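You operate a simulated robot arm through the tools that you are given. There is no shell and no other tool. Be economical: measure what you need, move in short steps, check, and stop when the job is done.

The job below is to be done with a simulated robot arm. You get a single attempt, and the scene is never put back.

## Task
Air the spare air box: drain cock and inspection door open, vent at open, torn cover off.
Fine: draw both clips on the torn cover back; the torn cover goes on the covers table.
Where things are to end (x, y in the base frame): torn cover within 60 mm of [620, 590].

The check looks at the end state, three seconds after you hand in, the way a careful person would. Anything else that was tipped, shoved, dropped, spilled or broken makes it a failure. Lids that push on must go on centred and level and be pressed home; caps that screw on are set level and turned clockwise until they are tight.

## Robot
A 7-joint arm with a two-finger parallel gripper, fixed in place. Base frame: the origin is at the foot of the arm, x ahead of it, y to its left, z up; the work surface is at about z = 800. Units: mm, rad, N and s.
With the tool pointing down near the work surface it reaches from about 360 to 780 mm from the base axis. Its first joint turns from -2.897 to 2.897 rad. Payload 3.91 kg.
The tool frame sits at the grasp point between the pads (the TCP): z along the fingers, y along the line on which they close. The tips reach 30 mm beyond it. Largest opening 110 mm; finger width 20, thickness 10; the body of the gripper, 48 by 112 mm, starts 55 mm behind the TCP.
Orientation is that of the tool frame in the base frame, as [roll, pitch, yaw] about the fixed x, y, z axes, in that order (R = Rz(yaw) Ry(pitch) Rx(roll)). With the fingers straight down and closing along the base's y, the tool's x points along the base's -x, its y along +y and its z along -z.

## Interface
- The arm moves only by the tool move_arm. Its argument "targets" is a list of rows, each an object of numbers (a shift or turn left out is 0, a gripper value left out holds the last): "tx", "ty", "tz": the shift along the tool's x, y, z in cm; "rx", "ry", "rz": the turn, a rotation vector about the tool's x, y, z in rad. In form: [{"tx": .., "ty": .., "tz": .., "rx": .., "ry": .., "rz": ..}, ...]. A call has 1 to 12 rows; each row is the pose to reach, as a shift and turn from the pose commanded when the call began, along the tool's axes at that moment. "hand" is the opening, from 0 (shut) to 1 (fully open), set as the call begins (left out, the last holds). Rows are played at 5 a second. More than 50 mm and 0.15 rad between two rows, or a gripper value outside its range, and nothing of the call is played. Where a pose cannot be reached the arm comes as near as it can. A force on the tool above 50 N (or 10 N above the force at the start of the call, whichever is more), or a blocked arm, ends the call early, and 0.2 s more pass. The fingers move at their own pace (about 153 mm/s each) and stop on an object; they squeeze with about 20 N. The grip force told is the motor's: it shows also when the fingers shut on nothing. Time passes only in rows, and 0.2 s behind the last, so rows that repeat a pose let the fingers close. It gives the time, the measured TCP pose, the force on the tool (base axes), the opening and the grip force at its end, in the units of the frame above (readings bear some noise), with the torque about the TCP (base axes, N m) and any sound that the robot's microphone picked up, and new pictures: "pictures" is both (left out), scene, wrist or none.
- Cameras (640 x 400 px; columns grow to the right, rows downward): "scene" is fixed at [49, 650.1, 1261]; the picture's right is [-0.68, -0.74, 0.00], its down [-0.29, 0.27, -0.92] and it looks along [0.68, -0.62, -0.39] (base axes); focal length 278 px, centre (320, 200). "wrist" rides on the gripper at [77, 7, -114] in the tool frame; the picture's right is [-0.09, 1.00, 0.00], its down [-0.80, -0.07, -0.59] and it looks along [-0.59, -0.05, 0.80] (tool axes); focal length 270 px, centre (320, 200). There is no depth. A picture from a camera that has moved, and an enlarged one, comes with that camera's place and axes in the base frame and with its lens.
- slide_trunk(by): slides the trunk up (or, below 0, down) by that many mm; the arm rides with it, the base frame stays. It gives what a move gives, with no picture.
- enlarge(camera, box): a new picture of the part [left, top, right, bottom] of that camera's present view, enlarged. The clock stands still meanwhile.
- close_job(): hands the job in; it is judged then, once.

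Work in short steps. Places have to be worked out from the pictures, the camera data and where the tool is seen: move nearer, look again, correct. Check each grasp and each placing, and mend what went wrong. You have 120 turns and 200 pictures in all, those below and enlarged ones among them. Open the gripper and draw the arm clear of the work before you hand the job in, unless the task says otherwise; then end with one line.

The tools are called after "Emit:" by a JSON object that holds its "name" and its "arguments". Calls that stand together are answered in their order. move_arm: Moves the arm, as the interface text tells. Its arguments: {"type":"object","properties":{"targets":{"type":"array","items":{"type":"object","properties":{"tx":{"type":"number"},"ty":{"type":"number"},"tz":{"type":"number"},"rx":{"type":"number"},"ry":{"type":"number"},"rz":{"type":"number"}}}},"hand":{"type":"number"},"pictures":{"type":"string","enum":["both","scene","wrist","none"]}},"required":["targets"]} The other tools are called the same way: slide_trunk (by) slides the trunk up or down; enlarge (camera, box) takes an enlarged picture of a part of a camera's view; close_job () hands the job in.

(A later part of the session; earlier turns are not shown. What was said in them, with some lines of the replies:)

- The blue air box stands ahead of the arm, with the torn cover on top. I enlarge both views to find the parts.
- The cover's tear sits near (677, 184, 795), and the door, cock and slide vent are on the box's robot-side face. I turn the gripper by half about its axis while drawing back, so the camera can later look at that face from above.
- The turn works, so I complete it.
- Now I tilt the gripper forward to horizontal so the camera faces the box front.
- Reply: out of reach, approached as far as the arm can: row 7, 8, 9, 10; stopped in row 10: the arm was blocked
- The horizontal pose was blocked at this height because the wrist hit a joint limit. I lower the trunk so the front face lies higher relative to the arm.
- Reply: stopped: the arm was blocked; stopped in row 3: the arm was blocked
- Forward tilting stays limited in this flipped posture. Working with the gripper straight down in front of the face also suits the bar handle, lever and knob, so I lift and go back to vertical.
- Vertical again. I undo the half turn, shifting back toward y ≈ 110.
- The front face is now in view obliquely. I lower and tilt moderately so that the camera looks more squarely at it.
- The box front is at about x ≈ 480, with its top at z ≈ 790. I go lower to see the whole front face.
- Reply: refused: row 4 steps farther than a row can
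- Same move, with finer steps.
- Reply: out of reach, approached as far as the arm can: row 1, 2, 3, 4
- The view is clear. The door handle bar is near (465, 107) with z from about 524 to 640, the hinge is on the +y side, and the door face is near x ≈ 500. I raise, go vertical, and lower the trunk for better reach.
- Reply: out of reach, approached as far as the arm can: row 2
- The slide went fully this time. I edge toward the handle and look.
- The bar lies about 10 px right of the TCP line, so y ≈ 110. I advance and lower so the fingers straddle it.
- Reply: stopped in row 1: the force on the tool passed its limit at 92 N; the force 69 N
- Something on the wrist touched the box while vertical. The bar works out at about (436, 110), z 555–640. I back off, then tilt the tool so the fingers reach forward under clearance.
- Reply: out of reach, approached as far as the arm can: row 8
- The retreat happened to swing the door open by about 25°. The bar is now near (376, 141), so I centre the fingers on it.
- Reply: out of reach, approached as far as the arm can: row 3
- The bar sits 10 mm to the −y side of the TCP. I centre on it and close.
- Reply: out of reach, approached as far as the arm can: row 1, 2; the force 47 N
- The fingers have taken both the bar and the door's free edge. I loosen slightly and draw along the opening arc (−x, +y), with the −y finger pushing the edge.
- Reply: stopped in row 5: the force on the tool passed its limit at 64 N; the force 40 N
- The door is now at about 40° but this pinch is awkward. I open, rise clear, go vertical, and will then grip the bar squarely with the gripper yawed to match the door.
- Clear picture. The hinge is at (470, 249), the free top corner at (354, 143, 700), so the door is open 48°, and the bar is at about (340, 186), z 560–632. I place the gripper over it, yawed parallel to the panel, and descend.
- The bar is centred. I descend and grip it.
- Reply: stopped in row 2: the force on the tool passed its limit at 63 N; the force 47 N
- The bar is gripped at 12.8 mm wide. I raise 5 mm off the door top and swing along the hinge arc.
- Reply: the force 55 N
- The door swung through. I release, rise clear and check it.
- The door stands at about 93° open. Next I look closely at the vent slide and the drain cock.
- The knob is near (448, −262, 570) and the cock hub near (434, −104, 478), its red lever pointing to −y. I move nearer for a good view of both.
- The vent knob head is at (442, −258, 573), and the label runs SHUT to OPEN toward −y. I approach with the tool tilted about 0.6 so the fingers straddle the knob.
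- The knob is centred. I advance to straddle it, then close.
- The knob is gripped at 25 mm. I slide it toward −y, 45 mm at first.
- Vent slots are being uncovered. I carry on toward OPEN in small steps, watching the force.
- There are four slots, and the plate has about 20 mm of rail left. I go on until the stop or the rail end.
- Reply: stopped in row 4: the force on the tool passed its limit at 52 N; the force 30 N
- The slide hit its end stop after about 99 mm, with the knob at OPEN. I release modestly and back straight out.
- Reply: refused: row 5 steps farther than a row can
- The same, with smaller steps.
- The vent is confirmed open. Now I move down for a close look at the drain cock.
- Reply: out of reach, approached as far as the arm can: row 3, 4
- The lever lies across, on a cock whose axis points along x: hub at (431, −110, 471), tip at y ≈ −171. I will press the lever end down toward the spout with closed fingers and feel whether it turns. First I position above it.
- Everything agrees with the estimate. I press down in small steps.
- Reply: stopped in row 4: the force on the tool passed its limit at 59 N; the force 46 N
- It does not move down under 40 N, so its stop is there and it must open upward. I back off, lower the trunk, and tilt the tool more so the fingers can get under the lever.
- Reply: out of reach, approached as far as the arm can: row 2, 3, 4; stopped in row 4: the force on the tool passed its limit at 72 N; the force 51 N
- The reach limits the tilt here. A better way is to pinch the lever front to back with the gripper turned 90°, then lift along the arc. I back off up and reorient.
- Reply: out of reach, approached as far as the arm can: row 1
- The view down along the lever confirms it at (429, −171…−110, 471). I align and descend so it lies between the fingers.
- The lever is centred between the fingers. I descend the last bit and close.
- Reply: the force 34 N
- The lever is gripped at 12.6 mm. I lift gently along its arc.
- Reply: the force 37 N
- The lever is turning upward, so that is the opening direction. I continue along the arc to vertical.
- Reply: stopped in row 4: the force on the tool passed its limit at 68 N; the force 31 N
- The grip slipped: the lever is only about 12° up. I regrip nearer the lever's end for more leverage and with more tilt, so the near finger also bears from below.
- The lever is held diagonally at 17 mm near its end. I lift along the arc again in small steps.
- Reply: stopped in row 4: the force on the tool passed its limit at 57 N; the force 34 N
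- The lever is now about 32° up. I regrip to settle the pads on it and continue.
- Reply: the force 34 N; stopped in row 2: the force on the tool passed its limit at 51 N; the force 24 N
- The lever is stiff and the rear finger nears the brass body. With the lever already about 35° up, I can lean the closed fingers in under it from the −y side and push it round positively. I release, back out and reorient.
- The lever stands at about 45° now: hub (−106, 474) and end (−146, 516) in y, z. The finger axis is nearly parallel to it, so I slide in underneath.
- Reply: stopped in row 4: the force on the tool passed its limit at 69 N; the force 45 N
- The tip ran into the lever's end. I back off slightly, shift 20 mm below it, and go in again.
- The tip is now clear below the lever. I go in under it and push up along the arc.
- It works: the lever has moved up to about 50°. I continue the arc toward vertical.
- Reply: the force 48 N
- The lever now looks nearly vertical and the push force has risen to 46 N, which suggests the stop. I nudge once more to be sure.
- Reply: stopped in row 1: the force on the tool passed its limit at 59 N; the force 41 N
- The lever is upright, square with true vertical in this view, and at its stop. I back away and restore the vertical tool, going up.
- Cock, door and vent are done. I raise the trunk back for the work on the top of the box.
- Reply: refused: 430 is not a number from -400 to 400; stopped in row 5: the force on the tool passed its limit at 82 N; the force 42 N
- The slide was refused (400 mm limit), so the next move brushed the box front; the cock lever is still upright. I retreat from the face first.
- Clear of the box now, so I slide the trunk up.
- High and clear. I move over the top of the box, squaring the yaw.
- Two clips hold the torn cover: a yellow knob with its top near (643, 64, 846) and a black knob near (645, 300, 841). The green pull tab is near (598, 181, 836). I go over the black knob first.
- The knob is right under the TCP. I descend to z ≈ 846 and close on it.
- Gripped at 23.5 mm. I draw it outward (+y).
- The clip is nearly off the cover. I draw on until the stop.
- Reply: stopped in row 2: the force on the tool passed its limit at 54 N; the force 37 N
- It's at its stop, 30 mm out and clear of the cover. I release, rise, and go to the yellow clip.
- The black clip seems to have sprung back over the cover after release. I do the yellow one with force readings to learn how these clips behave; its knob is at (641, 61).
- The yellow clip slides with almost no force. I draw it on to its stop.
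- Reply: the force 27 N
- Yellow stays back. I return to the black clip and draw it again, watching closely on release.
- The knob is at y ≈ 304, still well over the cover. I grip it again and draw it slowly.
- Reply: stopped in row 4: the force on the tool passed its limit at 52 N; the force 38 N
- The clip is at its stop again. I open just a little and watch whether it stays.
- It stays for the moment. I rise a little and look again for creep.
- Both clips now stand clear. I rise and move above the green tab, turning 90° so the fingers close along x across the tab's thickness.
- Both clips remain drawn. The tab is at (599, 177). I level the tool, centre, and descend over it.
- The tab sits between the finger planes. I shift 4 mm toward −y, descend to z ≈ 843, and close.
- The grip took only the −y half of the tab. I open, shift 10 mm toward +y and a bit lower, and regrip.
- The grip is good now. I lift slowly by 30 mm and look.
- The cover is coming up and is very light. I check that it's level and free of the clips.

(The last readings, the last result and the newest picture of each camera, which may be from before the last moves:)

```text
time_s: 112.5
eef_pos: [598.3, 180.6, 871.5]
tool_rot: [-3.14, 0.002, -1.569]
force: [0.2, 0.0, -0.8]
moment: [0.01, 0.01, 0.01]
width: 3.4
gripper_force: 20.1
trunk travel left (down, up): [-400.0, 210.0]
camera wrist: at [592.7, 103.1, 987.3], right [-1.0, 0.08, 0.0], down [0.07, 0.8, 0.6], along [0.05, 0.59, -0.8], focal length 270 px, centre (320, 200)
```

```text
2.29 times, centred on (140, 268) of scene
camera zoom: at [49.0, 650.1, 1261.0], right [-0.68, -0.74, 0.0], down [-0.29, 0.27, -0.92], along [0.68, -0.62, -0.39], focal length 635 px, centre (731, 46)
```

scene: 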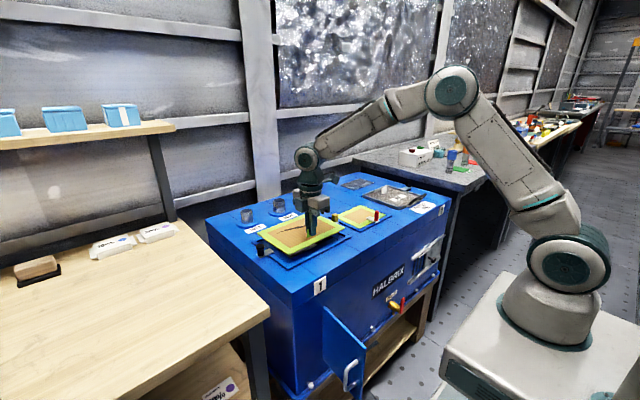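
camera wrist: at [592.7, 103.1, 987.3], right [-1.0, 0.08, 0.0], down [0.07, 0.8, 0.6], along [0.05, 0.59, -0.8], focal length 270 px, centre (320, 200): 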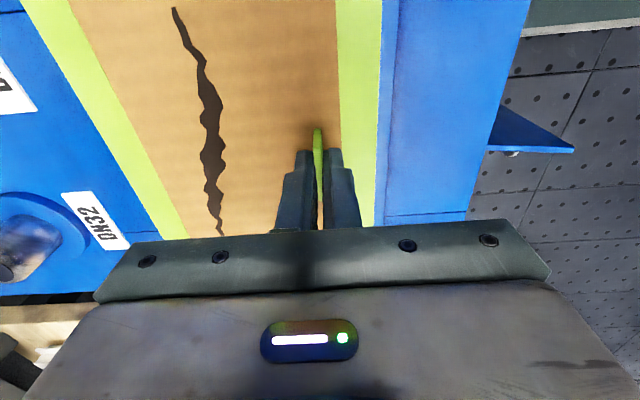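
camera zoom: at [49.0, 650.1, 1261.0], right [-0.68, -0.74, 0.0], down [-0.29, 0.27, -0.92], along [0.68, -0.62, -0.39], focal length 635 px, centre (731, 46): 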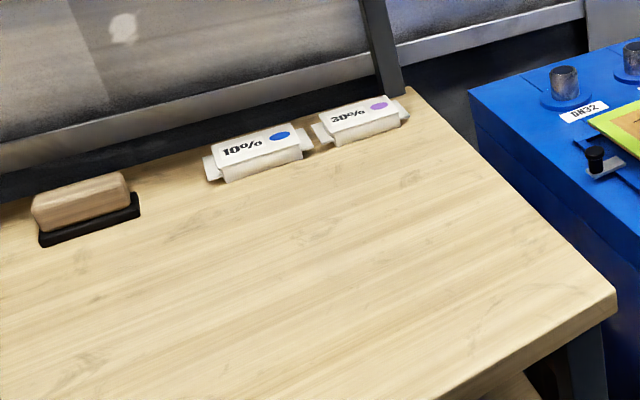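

The cover is level and free. Its outline is 160 × 222 mm with the centre 49 mm in +x from the tab. I raise it and carry it to the table, turning it 28° so that the tab stays within reach: centre about (597, 556), tab at about (554, 533).

Emit:
{"name": "move_arm", "arguments": {"targets": [{"tz": -3.5}, {"tz": -7}, {"tz": -7, "tx": -4, "ty": 0.5, "rz": -0.05}, {"tz": -7, "tx": -8, "ty": 1, "rz": -0.11}, {"tz": -7, "tx": -12, "ty": 1.5, "rz": -0.17}, {"tz": -7, "tx": -16, "ty": 2, "rz": -0.23}, {"tz": -7, "tx": -20, "ty": 2.5, "rz": -0.29}, {"tz": -7, "tx": -24, "ty": 3, "rz": -0.35}, {"tz": -7, "tx": -28, "ty": 3.5, "rz": -0.41}, {"tz": -7, "tx": -32, "ty": 4, "rz": -0.46}, {"tz": -7, "tx": -35.2, "ty": 4.4, "rz": -0.49}], "pictures": "both"}}

```text
time_s: 114.9
eef_pos: [543.5, 514.8, 937.1]
tool_rot: [-3.141, -0.004, -1.078]
force: [0.2, -0.2, -0.9]
moment: [0.0, 0.02, 0.01]
width: 3.9
gripper_force: 19.8
out of reach, approached as far as the arm can: row 11
trunk travel left (down, up): [-400.0, 210.0]
camera wrist: at [575.0, 443.3, 1054.1], right [-0.92, -0.39, 0.0], down [-0.32, 0.74, 0.59], along [-0.23, 0.55, -0.8], focal length 270 px, centre (320, 200)
```

scene: 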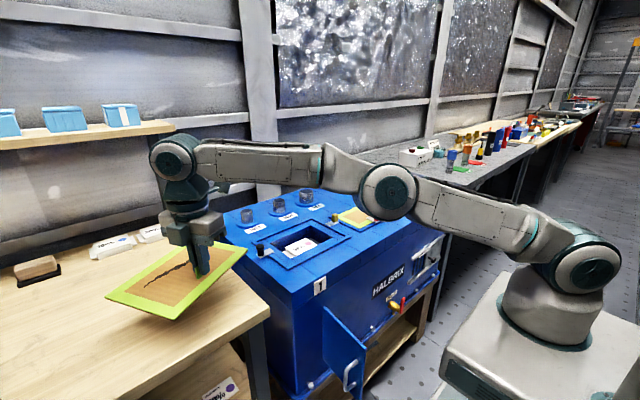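
wrist: 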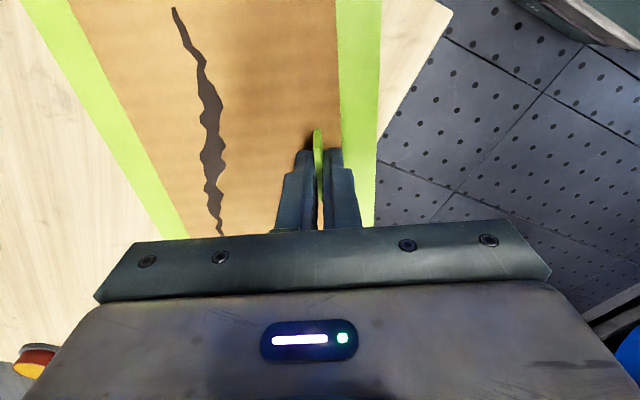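

The reach limit stopped it at (543, 515). Lower down the arm should reach farther, so I descend toward the table and see.

Emit:
{"name": "move_arm", "arguments": {"targets": [{"tz": 2}, {"tz": 4}, {"tz": 6}], "pictures": "scene"}}

```text
time_s: 115.7
eef_pos: [543.2, 515.7, 877.7]
tool_rot: [-3.139, 0.0, -1.079]
force: [-0.2, 0.0, -0.6]
moment: [0.01, 0.04, -0.05]
width: 3.4
gripper_force: 19.8
trunk travel left (down, up): [-400.0, 210.0]
```

scene: 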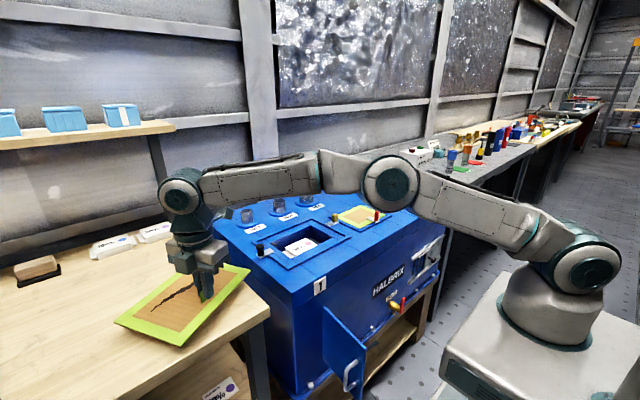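

Now at z 878. I extend toward (560, 537).

Emit:
{"name": "move_arm", "arguments": {"targets": [{"tx": -0.5, "ty": -1.25}, {"tx": -1.05, "ty": -2.5}], "pictures": "none"}}

```text
time_s: 116.3
eef_pos: [552.8, 527.7, 877.2]
tool_rot: [-3.138, 0.001, -1.078]
force: [-0.4, -0.7, 0.0]
moment: [-0.04, 0.06, -0.02]
width: 3.5
gripper_force: 20.2
out of reach, approached as far as the arm can: row 2
trunk travel left (down, up): [-400.0, 210.0]
```

The centre is now about (596, 551). I lower further and extend a little more.

Emit:
{"name": "move_arm", "arguments": {"targets": [{"tz": 1.5}, {"tz": 2.7}, {"tz": 2.7, "tx": -0.41, "ty": -1.13}], "pictures": "both"}}

Emit:
{"name": "enlarge", "arguments": {"camera": "scene", "box": [80, 220, 280, 345]}}

```text
time_s: 117.1
eef_pos: [554.3, 531.7, 849.6]
tool_rot: [-3.138, 0.0, -1.077]
force: [-0.1, -0.2, -0.7]
moment: [-0.01, 0.06, 0.03]
width: 3.7
gripper_force: 20.8
out of reach, approached as far as the arm can: row 3
trunk travel left (down, up): [-400.0, 210.0]
camera wrist: at [586.3, 459.8, 965.4], right [-0.92, -0.39, 0.0], down [-0.32, 0.74, 0.59], along [-0.23, 0.55, -0.8], focal length 270 px, centre (320, 200)
```

scene: 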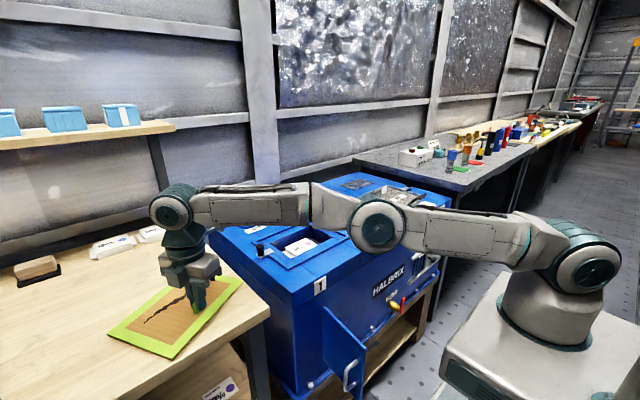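
wrist: 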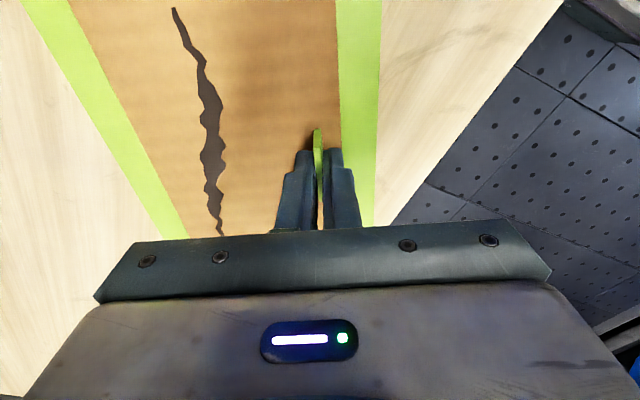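

```text
3.20 times, centred on (180, 282) of scene
camera zoom: at [49.0, 650.1, 1261.0], right [-0.68, -0.74, 0.0], down [-0.29, 0.27, -0.92], along [0.68, -0.62, -0.39], focal length 889 px, centre (768, -64)
```

zoom: 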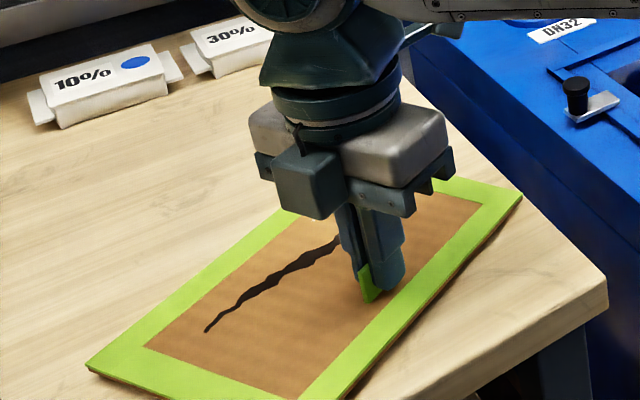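

The cover is about 10 mm above the table, with its centre at about (598, 555), 42 mm from the target. I lower gently until contact.

Emit:
{"name": "move_arm", "arguments": {"targets": [{"tz": 0.3}, {"tz": 0.6}, {"tz": 0.9}], "pictures": "none"}}

Emit:
{"name": "enlarge", "arguments": {"camera": "scene", "box": [80, 220, 280, 345]}}

```text
time_s: 117.9
eef_pos: [553.6, 531.0, 842.0]
tool_rot: [-3.137, -0.001, -1.079]
force: [-0.2, 0.4, 2.6]
moment: [0.18, 0.18, -0.01]
width: 3.7
gripper_force: 20.0
trunk travel left (down, up): [-400.0, 210.0]
```

```text
3.20 times, centred on (180, 282) of scene
camera zoom: at [49.0, 650.1, 1261.0], right [-0.68, -0.74, 0.0], down [-0.29, 0.27, -0.92], along [0.68, -0.62, -0.39], focal length 889 px, centre (768, -64)
```

zoom: 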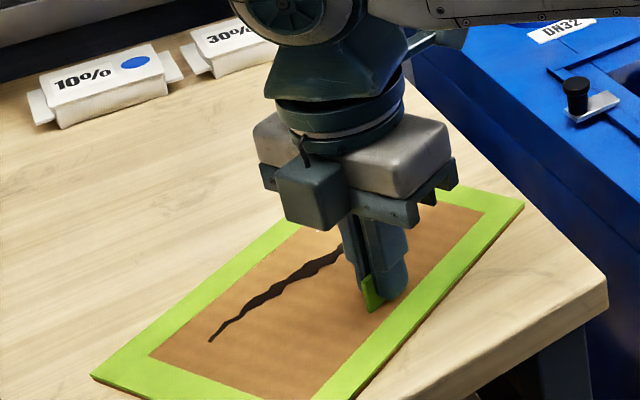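

Contact at 2.6 N, flat on the table. I release gently and rise straight up.

Emit:
{"name": "move_arm", "arguments": {"targets": [{"tz": 0.1}, {}, {}, {"tz": -2}, {"tz": -5}, {"tz": -9}, {"tz": -12}], "hand": 0.25, "pictures": "both"}}

Emit:
{"name": "enlarge", "arguments": {"camera": "scene", "box": [80, 190, 330, 346]}}

```text
time_s: 119.5
eef_pos: [544.0, 510.6, 958.9]
tool_rot: [-3.137, 0.001, -1.078]
force: [0.0, -1.7, -0.3]
moment: [0.02, 0.01, 0.0]
width: 27.6
gripper_force: 0.2
out of reach, approached as far as the arm can: row 5, 6, 7
trunk travel left (down, up): [-400.0, 210.0]
camera wrist: at [575.4, 437.5, 1074.9], right [-0.92, -0.39, 0.0], down [-0.32, 0.74, 0.6], along [-0.23, 0.55, -0.8], focal length 270 px, centre (320, 200)
```

scene: 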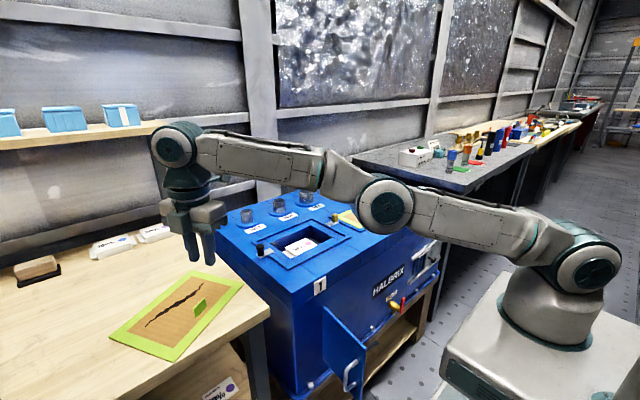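
wrist: 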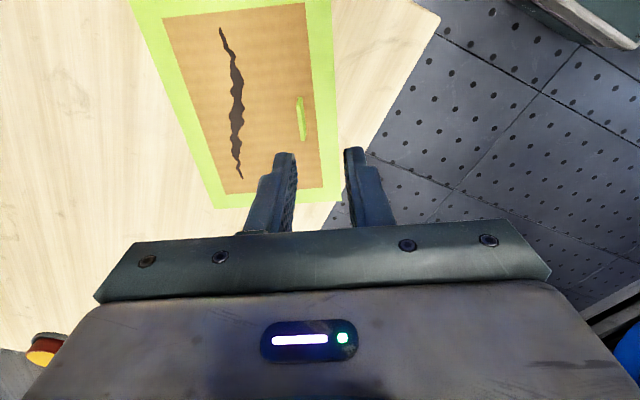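

```text
2.56 times, centred on (205, 268) of scene
camera zoom: at [49.0, 650.1, 1261.0], right [-0.68, -0.74, 0.0], down [-0.29, 0.27, -0.92], along [0.68, -0.62, -0.39], focal length 711 px, centre (614, 26)
```

zoom: 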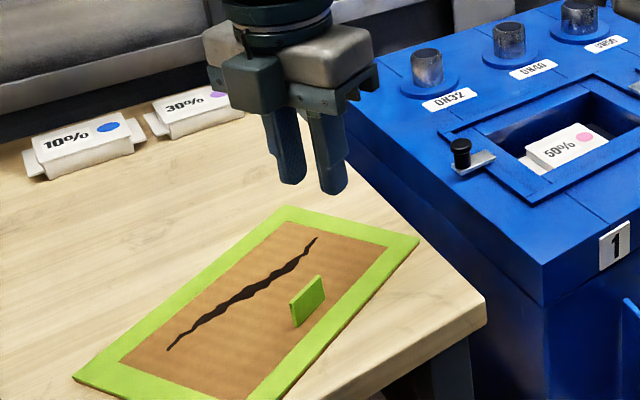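

The cover lies flat with its centre at about (600, 555), 40 mm from the target. I draw the arm clear and check everything once more.

Emit:
{"name": "move_arm", "arguments": {"targets": [{"tx": 2.5, "ty": 2.5, "tz": -1}, {"tx": 5, "ty": 5, "tz": -2}, {"tx": 8, "ty": 8, "tz": -4}, {"tx": 11, "ty": 11, "tz": -6}, {"tx": 14, "ty": 14, "tz": -8}, {"tx": 17, "ty": 17, "tz": -10}, {"tx": 20, "ty": 20, "tz": -11}, {"tx": 22, "ty": 22.5, "tz": -11}], "hand": 1, "pictures": "scene"}}

Emit:
{"name": "enlarge", "arguments": {"camera": "scene", "box": [220, 180, 460, 390]}}

Emit:
{"name": "enlarge", "arguments": {"camera": "scene", "box": [60, 210, 290, 370]}}

Emit:
{"name": "enlarge", "arguments": {"camera": "scene", "box": [370, 225, 460, 320]}}

```text
time_s: 121.3
eef_pos: [613.6, 325.4, 1105.6]
tool_rot: [-3.14, 0.002, -1.079]
force: [0.2, 1.0, 0.0]
moment: [-0.03, 0.03, 0.03]
width: 110.0
gripper_force: 0.1
out of reach, approached as far as the arm can: row 1, 2, 3, 4, 5, 6, 7, 8
trunk travel left (down, up): [-400.0, 210.0]
```

scene: 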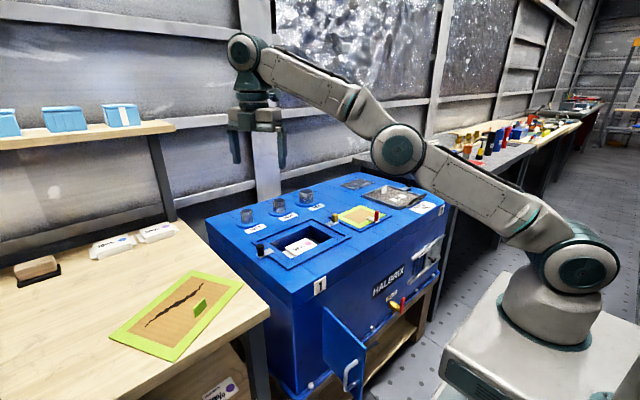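

```text
1.90 times, centred on (340, 285) of scene
camera zoom: at [49.0, 650.1, 1261.0], right [-0.68, -0.74, 0.0], down [-0.29, 0.27, -0.92], along [0.68, -0.62, -0.39], focal length 529 px, centre (282, 38)
```

zoom: 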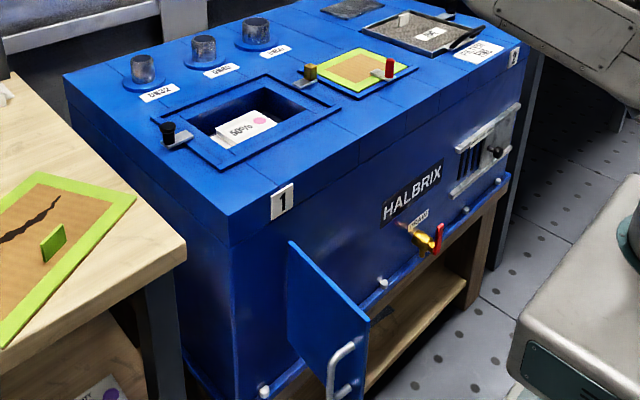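

```text
2.50 times, centred on (175, 290) of scene
camera zoom: at [49.0, 650.1, 1261.0], right [-0.68, -0.74, 0.0], down [-0.29, 0.27, -0.92], along [0.68, -0.62, -0.39], focal length 695 px, centre (682, -25)
```

zoom: 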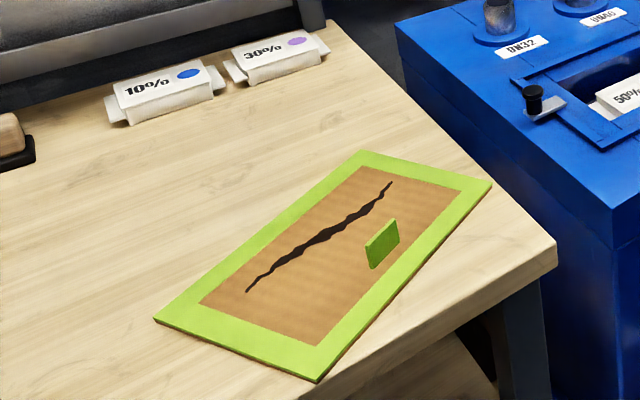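

```text
4.21 times, centred on (415, 272) of scene
camera zoom: at [49.0, 650.1, 1261.0], right [-0.68, -0.74, 0.0], down [-0.29, 0.27, -0.92], along [0.68, -0.62, -0.39], focal length 1170 px, centre (-80, -105)
```

zoom: 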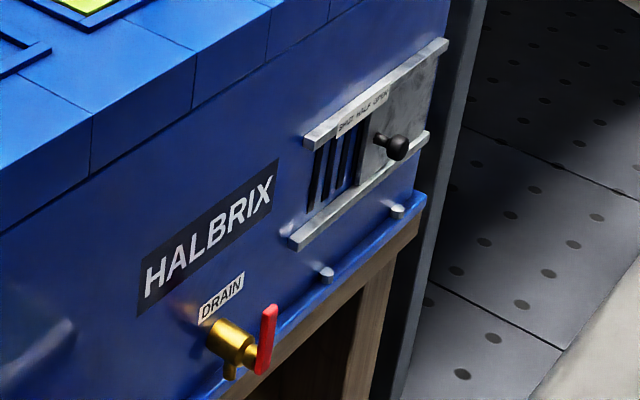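

All is as asked: door and cock open, vent at OPEN, both clips back, cover on the table, arm clear and gripper open. I hand the job in.

Emit:
{"name": "close_job", "arguments": {}}

```text
The job is handed in.
```

The spare air box is airing: the inspection door and drain cock are open and the vent is at OPEN. Both clips on the torn cover are drawn back, and the cover lies flat on the covers table about 40 mm from [620, 590]. The gripper brushed the box front and briefly pressed against it at up to 82 N. I saw nothing shifted in the final pictures.
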